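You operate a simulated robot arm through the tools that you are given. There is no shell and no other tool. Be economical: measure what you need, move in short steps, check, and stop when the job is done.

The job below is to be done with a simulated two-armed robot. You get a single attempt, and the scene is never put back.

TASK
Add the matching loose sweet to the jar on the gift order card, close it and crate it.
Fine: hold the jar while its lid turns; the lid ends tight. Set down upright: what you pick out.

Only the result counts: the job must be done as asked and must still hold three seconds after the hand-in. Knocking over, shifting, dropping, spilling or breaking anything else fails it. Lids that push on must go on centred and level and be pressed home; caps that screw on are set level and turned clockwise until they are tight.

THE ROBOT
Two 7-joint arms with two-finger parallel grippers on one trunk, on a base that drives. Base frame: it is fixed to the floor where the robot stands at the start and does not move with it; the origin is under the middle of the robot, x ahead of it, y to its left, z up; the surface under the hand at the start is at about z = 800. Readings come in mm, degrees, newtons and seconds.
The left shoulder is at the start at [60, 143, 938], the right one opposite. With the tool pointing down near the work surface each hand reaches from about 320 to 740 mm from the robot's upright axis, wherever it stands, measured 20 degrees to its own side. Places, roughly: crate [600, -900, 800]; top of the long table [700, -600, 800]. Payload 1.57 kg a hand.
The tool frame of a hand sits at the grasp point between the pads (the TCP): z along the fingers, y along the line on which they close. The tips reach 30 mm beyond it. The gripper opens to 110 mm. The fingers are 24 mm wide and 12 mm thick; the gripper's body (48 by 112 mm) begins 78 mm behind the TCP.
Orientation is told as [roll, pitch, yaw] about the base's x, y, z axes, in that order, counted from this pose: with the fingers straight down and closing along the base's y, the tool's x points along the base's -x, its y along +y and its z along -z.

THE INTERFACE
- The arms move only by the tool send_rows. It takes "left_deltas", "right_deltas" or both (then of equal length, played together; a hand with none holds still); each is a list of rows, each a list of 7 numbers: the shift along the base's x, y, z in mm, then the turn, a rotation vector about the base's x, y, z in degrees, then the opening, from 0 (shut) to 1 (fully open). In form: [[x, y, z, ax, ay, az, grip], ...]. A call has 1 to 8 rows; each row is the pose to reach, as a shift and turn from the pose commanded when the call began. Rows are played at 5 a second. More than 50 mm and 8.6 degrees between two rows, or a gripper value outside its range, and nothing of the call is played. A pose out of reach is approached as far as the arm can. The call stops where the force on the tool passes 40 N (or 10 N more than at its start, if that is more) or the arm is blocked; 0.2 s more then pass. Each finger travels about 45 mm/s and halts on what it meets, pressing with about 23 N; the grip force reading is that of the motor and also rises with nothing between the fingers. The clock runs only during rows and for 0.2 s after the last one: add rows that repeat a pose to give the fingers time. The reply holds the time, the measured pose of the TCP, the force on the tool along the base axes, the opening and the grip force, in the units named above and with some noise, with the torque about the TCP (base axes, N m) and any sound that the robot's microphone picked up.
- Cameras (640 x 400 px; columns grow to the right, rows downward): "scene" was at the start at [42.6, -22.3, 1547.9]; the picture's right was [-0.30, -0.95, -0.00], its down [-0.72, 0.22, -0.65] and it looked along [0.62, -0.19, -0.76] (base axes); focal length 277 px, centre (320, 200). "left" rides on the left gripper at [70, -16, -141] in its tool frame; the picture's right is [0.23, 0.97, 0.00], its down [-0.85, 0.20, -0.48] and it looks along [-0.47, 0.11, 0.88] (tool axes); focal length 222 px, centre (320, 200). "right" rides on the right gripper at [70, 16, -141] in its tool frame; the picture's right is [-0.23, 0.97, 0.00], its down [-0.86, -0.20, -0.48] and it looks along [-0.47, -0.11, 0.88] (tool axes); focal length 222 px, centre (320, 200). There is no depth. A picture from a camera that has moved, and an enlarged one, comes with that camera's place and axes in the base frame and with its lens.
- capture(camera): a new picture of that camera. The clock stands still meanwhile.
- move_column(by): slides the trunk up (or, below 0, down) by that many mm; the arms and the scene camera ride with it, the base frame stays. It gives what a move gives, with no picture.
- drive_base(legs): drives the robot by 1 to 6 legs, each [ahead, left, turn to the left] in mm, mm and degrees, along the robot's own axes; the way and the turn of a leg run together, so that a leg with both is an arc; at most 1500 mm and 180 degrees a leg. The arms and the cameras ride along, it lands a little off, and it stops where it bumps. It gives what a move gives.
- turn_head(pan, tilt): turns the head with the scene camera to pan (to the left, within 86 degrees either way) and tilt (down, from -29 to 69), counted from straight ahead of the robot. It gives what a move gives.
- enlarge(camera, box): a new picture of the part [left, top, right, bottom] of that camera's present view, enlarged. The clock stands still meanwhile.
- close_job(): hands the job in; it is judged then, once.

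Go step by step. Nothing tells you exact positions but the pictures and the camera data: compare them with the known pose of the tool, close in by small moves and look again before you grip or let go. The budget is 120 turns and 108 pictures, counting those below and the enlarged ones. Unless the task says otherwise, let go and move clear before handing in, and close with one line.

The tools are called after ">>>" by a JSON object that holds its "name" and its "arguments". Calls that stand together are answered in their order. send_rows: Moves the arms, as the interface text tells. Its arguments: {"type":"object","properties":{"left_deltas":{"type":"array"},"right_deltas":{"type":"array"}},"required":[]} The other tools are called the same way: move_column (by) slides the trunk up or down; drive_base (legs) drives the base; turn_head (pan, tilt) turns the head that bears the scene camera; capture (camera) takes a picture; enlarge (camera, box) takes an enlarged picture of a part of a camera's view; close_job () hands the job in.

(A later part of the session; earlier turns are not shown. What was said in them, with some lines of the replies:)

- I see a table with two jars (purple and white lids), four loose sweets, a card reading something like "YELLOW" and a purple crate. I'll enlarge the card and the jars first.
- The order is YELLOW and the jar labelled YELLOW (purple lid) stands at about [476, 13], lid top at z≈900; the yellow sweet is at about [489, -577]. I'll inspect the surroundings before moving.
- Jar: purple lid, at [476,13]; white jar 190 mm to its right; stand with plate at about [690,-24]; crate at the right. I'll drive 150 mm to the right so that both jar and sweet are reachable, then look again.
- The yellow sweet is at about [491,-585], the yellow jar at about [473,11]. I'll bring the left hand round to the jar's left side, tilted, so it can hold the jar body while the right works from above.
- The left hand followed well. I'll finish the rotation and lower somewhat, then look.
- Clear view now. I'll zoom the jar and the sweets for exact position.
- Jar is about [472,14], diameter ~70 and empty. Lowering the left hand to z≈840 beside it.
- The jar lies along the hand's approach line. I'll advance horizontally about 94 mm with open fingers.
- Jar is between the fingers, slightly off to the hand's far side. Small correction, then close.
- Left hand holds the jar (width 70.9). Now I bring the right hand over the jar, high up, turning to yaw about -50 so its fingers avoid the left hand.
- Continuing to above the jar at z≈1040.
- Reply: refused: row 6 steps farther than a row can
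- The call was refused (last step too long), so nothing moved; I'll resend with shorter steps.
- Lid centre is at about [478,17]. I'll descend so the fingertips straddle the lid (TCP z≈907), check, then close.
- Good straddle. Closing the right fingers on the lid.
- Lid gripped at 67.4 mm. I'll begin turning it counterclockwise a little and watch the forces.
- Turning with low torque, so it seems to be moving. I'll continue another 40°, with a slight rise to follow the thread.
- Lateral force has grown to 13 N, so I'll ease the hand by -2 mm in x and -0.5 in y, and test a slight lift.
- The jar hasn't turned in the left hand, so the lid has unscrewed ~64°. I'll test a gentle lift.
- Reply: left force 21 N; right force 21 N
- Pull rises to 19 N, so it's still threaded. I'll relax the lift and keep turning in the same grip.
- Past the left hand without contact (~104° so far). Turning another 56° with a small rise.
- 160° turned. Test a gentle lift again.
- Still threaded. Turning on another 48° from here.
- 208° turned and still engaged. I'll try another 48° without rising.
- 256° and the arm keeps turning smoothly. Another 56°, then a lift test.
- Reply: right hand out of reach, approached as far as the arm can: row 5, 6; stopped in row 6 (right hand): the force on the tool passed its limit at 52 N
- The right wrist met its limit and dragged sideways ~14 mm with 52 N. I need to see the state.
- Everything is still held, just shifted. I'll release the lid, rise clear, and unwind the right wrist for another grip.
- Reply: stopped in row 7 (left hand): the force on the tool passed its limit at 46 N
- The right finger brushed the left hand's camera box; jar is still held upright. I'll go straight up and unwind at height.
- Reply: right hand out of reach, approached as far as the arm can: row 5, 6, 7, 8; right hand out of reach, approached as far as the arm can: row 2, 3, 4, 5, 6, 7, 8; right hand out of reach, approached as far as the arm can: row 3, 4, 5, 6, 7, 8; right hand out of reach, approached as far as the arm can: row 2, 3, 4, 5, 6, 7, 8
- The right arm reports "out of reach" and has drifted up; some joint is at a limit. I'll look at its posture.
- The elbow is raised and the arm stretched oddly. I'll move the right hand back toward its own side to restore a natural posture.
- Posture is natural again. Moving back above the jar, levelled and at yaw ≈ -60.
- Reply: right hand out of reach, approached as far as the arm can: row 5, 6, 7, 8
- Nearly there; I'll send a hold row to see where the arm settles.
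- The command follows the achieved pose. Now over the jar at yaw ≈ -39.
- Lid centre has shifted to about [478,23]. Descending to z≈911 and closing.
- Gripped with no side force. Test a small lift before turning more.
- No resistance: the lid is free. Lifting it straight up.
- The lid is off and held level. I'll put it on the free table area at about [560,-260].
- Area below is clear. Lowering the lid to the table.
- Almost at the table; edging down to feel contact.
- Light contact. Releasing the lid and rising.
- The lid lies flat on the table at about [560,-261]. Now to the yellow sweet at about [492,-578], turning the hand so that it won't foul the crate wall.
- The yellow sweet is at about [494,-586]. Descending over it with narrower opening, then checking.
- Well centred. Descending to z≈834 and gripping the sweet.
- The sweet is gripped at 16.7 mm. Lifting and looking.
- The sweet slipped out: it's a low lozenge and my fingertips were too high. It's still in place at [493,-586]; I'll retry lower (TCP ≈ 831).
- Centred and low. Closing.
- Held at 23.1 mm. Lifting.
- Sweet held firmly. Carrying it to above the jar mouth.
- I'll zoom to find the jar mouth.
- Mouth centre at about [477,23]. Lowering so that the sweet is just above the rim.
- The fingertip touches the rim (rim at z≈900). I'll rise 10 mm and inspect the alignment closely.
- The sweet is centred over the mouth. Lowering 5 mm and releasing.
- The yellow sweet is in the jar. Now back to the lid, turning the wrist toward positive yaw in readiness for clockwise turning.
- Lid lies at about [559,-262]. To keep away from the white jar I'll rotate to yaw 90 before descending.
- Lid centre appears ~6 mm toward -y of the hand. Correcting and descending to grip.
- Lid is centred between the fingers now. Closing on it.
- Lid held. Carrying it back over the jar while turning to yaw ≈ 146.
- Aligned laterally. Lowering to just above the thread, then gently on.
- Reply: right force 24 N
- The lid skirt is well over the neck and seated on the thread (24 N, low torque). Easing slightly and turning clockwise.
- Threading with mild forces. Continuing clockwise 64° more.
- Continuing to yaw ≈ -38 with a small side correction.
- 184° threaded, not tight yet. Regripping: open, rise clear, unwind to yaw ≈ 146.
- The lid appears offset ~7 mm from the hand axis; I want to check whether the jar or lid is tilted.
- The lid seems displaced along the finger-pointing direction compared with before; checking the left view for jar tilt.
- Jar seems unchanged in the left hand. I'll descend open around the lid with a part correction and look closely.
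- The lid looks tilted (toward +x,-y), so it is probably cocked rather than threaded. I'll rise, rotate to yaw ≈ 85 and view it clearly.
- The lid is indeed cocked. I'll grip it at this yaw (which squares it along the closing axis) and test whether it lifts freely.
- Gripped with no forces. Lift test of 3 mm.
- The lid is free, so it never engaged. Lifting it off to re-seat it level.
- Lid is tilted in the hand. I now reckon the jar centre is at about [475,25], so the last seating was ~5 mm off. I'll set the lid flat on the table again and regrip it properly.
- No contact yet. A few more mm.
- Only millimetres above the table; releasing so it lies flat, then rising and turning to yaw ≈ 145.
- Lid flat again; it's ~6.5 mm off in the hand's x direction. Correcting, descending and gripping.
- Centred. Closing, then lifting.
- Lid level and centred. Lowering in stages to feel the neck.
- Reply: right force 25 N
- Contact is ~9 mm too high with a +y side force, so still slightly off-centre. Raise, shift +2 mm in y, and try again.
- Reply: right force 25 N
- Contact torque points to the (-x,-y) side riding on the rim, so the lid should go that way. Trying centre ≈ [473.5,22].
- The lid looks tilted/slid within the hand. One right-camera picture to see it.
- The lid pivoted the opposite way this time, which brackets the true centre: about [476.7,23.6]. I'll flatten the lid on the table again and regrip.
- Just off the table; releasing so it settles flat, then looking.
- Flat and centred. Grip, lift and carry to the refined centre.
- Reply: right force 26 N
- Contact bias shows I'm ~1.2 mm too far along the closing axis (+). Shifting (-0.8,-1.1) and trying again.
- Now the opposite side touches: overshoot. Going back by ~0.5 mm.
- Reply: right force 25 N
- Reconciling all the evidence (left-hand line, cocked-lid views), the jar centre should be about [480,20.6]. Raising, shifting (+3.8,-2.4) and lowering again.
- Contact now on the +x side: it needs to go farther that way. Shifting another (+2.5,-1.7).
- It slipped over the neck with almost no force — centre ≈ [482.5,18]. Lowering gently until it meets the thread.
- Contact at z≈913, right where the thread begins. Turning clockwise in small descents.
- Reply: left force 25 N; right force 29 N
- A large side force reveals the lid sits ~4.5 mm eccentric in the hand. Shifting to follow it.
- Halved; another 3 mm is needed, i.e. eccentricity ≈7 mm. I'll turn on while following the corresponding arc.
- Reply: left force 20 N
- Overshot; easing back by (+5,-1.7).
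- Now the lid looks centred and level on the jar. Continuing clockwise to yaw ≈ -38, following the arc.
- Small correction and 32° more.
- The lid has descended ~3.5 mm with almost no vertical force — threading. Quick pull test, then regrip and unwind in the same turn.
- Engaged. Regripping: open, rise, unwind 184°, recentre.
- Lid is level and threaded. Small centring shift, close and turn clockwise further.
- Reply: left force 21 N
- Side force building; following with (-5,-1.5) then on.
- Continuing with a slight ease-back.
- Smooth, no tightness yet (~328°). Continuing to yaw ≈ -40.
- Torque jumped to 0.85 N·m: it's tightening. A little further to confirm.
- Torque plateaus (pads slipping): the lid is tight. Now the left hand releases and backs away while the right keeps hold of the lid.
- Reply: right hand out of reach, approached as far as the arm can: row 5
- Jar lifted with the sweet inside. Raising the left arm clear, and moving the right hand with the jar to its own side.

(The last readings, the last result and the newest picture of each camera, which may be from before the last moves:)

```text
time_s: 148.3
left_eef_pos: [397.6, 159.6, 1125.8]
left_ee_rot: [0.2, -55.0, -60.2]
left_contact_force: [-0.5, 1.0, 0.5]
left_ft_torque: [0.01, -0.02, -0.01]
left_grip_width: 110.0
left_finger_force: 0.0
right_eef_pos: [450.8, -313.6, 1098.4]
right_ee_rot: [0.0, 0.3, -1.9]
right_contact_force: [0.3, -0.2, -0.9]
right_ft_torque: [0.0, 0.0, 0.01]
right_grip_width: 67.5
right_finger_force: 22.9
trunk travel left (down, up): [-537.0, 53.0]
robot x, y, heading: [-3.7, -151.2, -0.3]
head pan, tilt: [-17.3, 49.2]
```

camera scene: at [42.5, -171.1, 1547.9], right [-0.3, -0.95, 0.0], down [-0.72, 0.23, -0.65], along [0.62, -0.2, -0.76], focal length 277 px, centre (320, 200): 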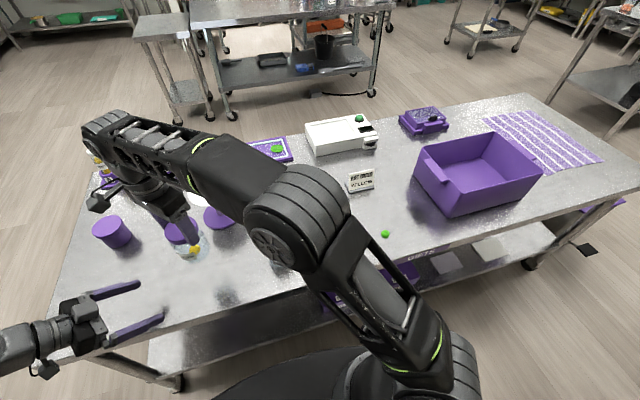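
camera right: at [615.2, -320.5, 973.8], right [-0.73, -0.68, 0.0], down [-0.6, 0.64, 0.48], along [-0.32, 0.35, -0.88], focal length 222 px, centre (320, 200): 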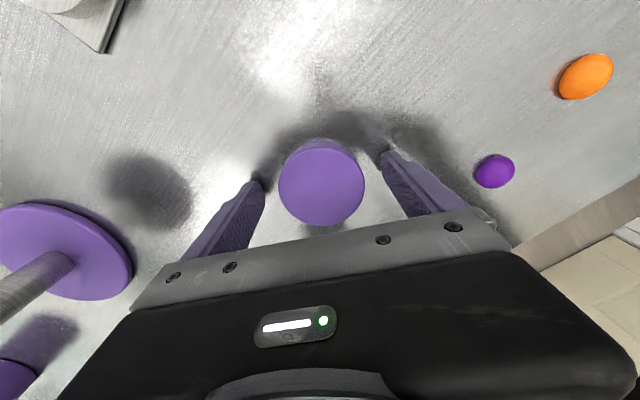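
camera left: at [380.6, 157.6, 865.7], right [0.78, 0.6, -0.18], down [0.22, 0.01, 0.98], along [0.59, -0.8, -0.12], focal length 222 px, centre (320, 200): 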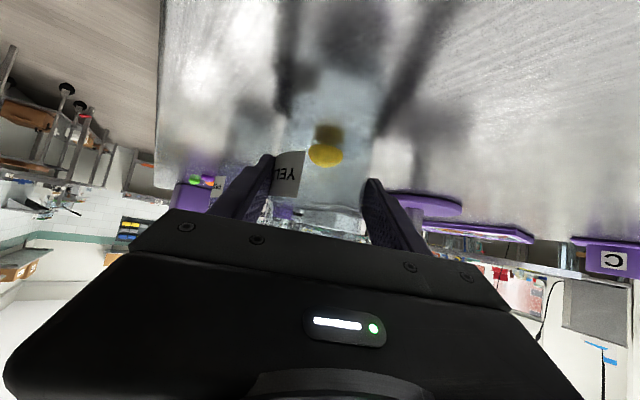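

Now drive 500 mm to the right and look.

>>> {"name": "drive_base", "arguments": {"legs": [[0, -500, 0]]}}

>>> {"name": "turn_head", "arguments": {"pan": -25, "tilt": 50}}

>>> {"name": "capture", "arguments": {"camera": "scene"}}

>>> {"name": "capture", "arguments": {"camera": "right"}}

```text
time_s: 151.3
left_eef_pos: [395.8, -339.0, 1126.2]
left_ee_rot: [0.1, -54.9, -59.6]
left_contact_force: [-0.1, 0.3, -0.7]
left_ft_torque: [0.01, 0.03, 0.03]
left_grip_width: 109.8
left_finger_force: 0.1
right_eef_pos: [453.1, -811.6, 1097.3]
right_ee_rot: [-0.1, 0.2, -1.4]
right_contact_force: [-0.5, 0.3, -0.3]
right_ft_torque: [0.01, -0.03, 0.0]
right_grip_width: 67.5
right_finger_force: 22.7
trunk travel left (down, up): [-537.0, 53.0]
robot x, y, heading: [0.8, -651.4, 0.3]
head pan, tilt: [-17.3, 49.2]
```

```text
time_s: 152.0
left_eef_pos: [395.7, -339.1, 1126.1]
left_ee_rot: [0.2, -54.8, -59.4]
left_contact_force: [0.5, -0.3, -0.6]
left_ft_torque: [0.04, 0.03, -0.01]
left_grip_width: 110.2
left_finger_force: 0.0
right_eef_pos: [453.6, -810.3, 1099.1]
right_ee_rot: [-0.2, 0.2, -1.6]
right_contact_force: [-0.2, -0.3, -0.2]
right_ft_torque: [0.01, 0.0, -0.01]
right_grip_width: 67.7
right_finger_force: 22.7
trunk travel left (down, up): [-537.0, 53.0]
robot x, y, heading: [0.5, -650.6, 0.5]
head pan, tilt: [-25.0, 50.0]
```

```text
4 pictures are left
camera scene: at [39.1, -683.6, 1546.8], right [-0.42, -0.91, 0.0], down [-0.7, 0.32, -0.64], along [0.58, -0.27, -0.77], focal length 277 px, centre (320, 200)
```

scene: 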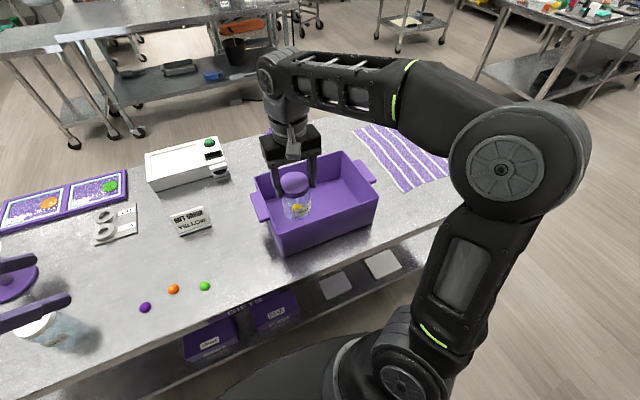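

```text
3 pictures are left
camera right: at [385.4, -793.5, 1239.5], right [0.25, 0.97, 0.0], down [0.85, -0.22, 0.48], along [0.46, -0.12, -0.88], focal length 222 px, centre (320, 200)
```

right: 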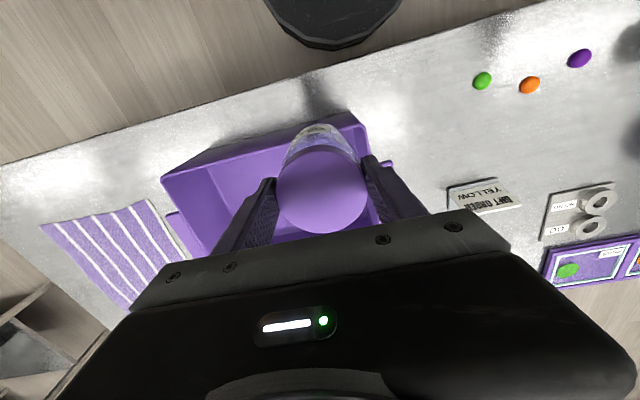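

The crate spans x≈455–680, y≈-750 to -1080 with rim z≈915. I'll move over its centre [570,-915] and start down.

>>> {"name": "send_rows", "arguments": {"right_deltas": [[30, -26, 0, 0, 0, 0, 0.4], [60, -52, 0, 0, 0, 0, 0.4], [90, -78, 0, 0, 0, 0, 0.4], [117, -104, 0, 0, 0, 0, 0.4], [117, -104, -40, 0, 0, 0, 0.4], [117, -104, -70, 0, 0, 0, 0.4]]}}

>>> {"name": "capture", "arguments": {"camera": "scene"}}

```text
time_s: 153.4
left_eef_pos: [394.9, -339.2, 1126.5]
left_ee_rot: [0.2, -54.9, -59.5]
left_contact_force: [-0.4, -0.1, -0.3]
left_ft_torque: [-0.04, 0.01, 0.05]
left_grip_width: 110.0
left_finger_force: 0.1
right_eef_pos: [570.0, -914.6, 1030.2]
right_ee_rot: [-0.1, 0.3, -1.6]
right_contact_force: [-1.0, -0.4, -1.9]
right_ft_torque: [-0.01, 0.0, -0.02]
right_grip_width: 67.3
right_finger_force: 23.0
right hand out of reach, approached as far as the arm can: row 4
trunk travel left (down, up): [-537.0, 53.0]
robot x, y, heading: [2.2, -654.8, 0.3]
head pan, tilt: [-25.0, 50.0]
```

```text
2 pictures are left
camera scene: at [38.3, -683.7, 1546.9], right [-0.42, -0.91, 0.0], down [-0.7, 0.32, -0.64], along [0.58, -0.27, -0.77], focal length 277 px, centre (320, 200)
```

scene: 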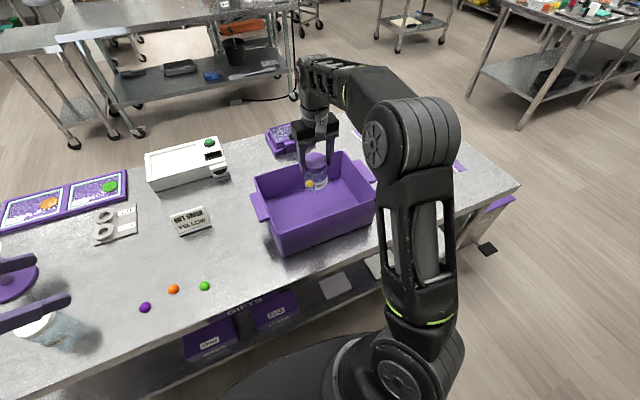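

The jar hovers over the crate interior with good margins. Lowering to the crate floor.

>>> {"name": "send_rows", "arguments": {"right_deltas": [[0, 0, -40, 0, 0, 0, 0.4], [0, 0, -75, 0, 0, 0, 0.4], [0, 0, -98, 0, 0, 0, 0.4], [0, 0, -106, 0, 0, 0, 0.4], [0, 0, -110, 0, 0, 0, 0.4]]}}

>>> {"name": "send_rows", "arguments": {"right_deltas": [[0, 0, -1.5, 0, 0, 0, 0.4], [0, 0, -3, 0, 0, 0, 0.4]]}}

```text
time_s: 154.6
left_eef_pos: [395.9, -339.2, 1125.2]
left_ee_rot: [0.2, -54.9, -59.5]
left_contact_force: [0.0, -0.1, -0.2]
left_ft_torque: [0.0, -0.03, -0.03]
left_grip_width: 109.9
left_finger_force: 0.1
right_eef_pos: [570.9, -914.6, 920.2]
right_ee_rot: [-0.1, 0.2, -1.5]
right_contact_force: [-0.3, -0.6, -1.9]
right_ft_torque: [0.0, 0.02, -0.02]
right_grip_width: 67.7
right_finger_force: 22.8
trunk travel left (down, up): [-537.0, 53.0]
robot x, y, heading: [-0.2, -654.6, 0.4]
head pan, tilt: [-25.0, 50.0]
```

```text
time_s: 155.2
left_eef_pos: [396.6, -339.7, 1125.9]
left_ee_rot: [0.2, -54.8, -59.5]
left_contact_force: [-0.3, 0.1, 0.0]
left_ft_torque: [0.0, 0.0, -0.03]
left_grip_width: 110.3
left_finger_force: 0.0
right_eef_pos: [571.1, -914.8, 916.0]
right_ee_rot: [-0.1, 0.2, -1.5]
right_contact_force: [-0.3, 0.0, -0.7]
right_ft_torque: [-0.02, 0.0, 0.01]
right_grip_width: 67.6
right_finger_force: 22.7
trunk travel left (down, up): [-537.0, 53.0]
robot x, y, heading: [6.6, -651.4, 0.2]
head pan, tilt: [-25.0, 50.0]
```

No contact yet; edging down further.

>>> {"name": "send_rows", "arguments": {"right_deltas": [[0, 0, -1, 0, 0, 0, 0.4], [0, 0, -2, 0, 0, 0, 0.4], [0, 0, -3, 0, 0, 0, 0.4]]}}

>>> {"name": "send_rows", "arguments": {"right_deltas": [[0, 0, -0.7, 0, 0, 0, 0.4], [0, 0, -1.4, 0, 0, 0, 0.4]]}}

```text
time_s: 156.0
left_eef_pos: [396.8, -339.5, 1125.6]
left_ee_rot: [0.2, -54.8, -59.6]
left_contact_force: [1.0, -0.1, 0.1]
left_ft_torque: [-0.01, 0.04, -0.01]
left_grip_width: 110.0
left_finger_force: 0.1
right_eef_pos: [571.1, -914.2, 913.4]
right_ee_rot: [-0.1, 0.2, -1.6]
right_contact_force: [-1.5, 0.0, 3.9]
right_ft_torque: [0.12, 0.33, 0.02]
right_grip_width: 67.5
right_finger_force: 22.8
trunk travel left (down, up): [-537.0, 53.0]
robot x, y, heading: [-1.8, -654.1, 0.5]
head pan, tilt: [-25.0, 50.0]
```

```text
time_s: 156.6
left_eef_pos: [394.5, -337.8, 1126.8]
left_ee_rot: [0.2, -54.8, -59.6]
left_contact_force: [0.2, 0.0, -0.4]
left_ft_torque: [-0.01, 0.01, -0.01]
left_grip_width: 109.9
left_finger_force: 0.1
right_eef_pos: [570.2, -915.6, 912.7]
right_ee_rot: [-0.2, 0.0, -1.4]
right_contact_force: [-1.3, -0.2, 15.2]
right_ft_torque: [0.17, 0.38, -0.01]
right_grip_width: 67.8
right_finger_force: 23.0
trunk travel left (down, up): [-537.0, 53.0]
robot x, y, heading: [0.9, -653.8, 0.7]
head pan, tilt: [-25.0, 50.0]
```

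Set down on the crate floor (15 N). Releasing and rising.

>>> {"name": "send_rows", "arguments": {"right_deltas": [[0, 0, 0.5, 0, 0, 0, 0.55], [0, 0, 0.5, 0, 0, 0, 0.7], [0, 0, 0.5, 0, 0, 0, 0.85], [0, 0, 0.5, 0, 0, 0, 0.85], [0, 0, 40, 0, 0, 0, 0.85], [0, 0, 85, 0, 0, 0, 0.85], [0, 0, 130, 0, 0, 0, 0.85], [0, 0, 170, 0, 0, 0, 0.85]]}}

>>> {"name": "enlarge", "arguments": {"camera": "right", "box": [200, 60, 440, 210]}}

>>> {"name": "enlarge", "arguments": {"camera": "scene", "box": [220, 120, 420, 270]}}

```text
time_s: 158.4
left_eef_pos: [395.6, -336.7, 1124.3]
left_ee_rot: [0.0, -55.1, -59.5]
left_contact_force: [-0.4, 0.5, 0.3]
left_ft_torque: [-0.06, -0.01, -0.02]
left_grip_width: 110.1
left_finger_force: 0.1
right_eef_pos: [570.4, -912.6, 1082.4]
right_ee_rot: [-0.2, 0.3, -1.3]
right_contact_force: [-0.2, 0.9, 0.3]
right_ft_torque: [-0.06, 0.04, 0.0]
right_grip_width: 93.2
right_finger_force: 0.1
trunk travel left (down, up): [-537.0, 53.0]
robot x, y, heading: [1.2, -648.5, 0.7]
head pan, tilt: [-25.0, 50.0]
```

```text
2.67 times, centred on (320, 135) of right
camera zoom: at [501.7, -893.9, 1223.4], right [0.25, 0.97, 0.0], down [0.85, -0.22, 0.48], along [0.46, -0.12, -0.88], focal length 592 px, centre (320, 373)
```

zoom: 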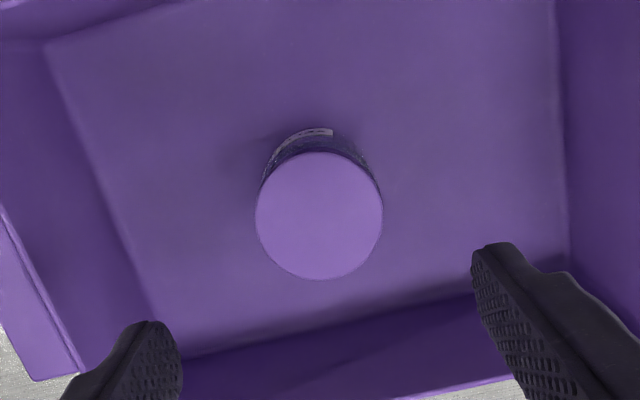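

```text
2.67 times, centred on (320, 195) of scene
camera zoom: at [39.1, -680.7, 1546.8], right [-0.42, -0.91, 0.0], down [-0.7, 0.32, -0.64], along [0.58, -0.27, -0.77], focal length 738 px, centre (320, 213)
```

zoom: 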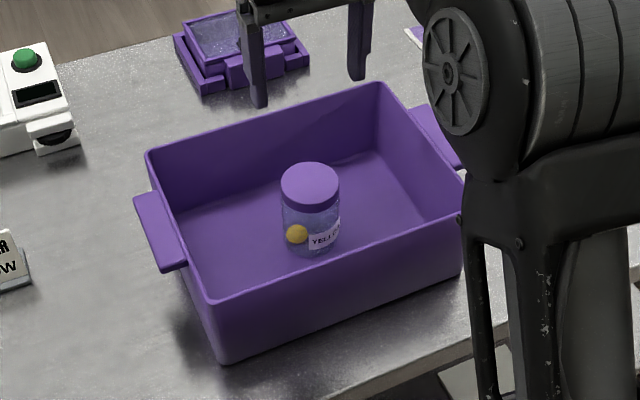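

The YELLOW jar, with its yellow sweet and tight lid, stands upright in the crate, and both hands are clear. Handing in.

>>> {"name": "close_job", "arguments": {}}

```text
The job is handed in.
```

The job is handed in: the yellow sweet is in the YELLOW jar, its lid is screwed tight, and the jar stands upright in the crate.
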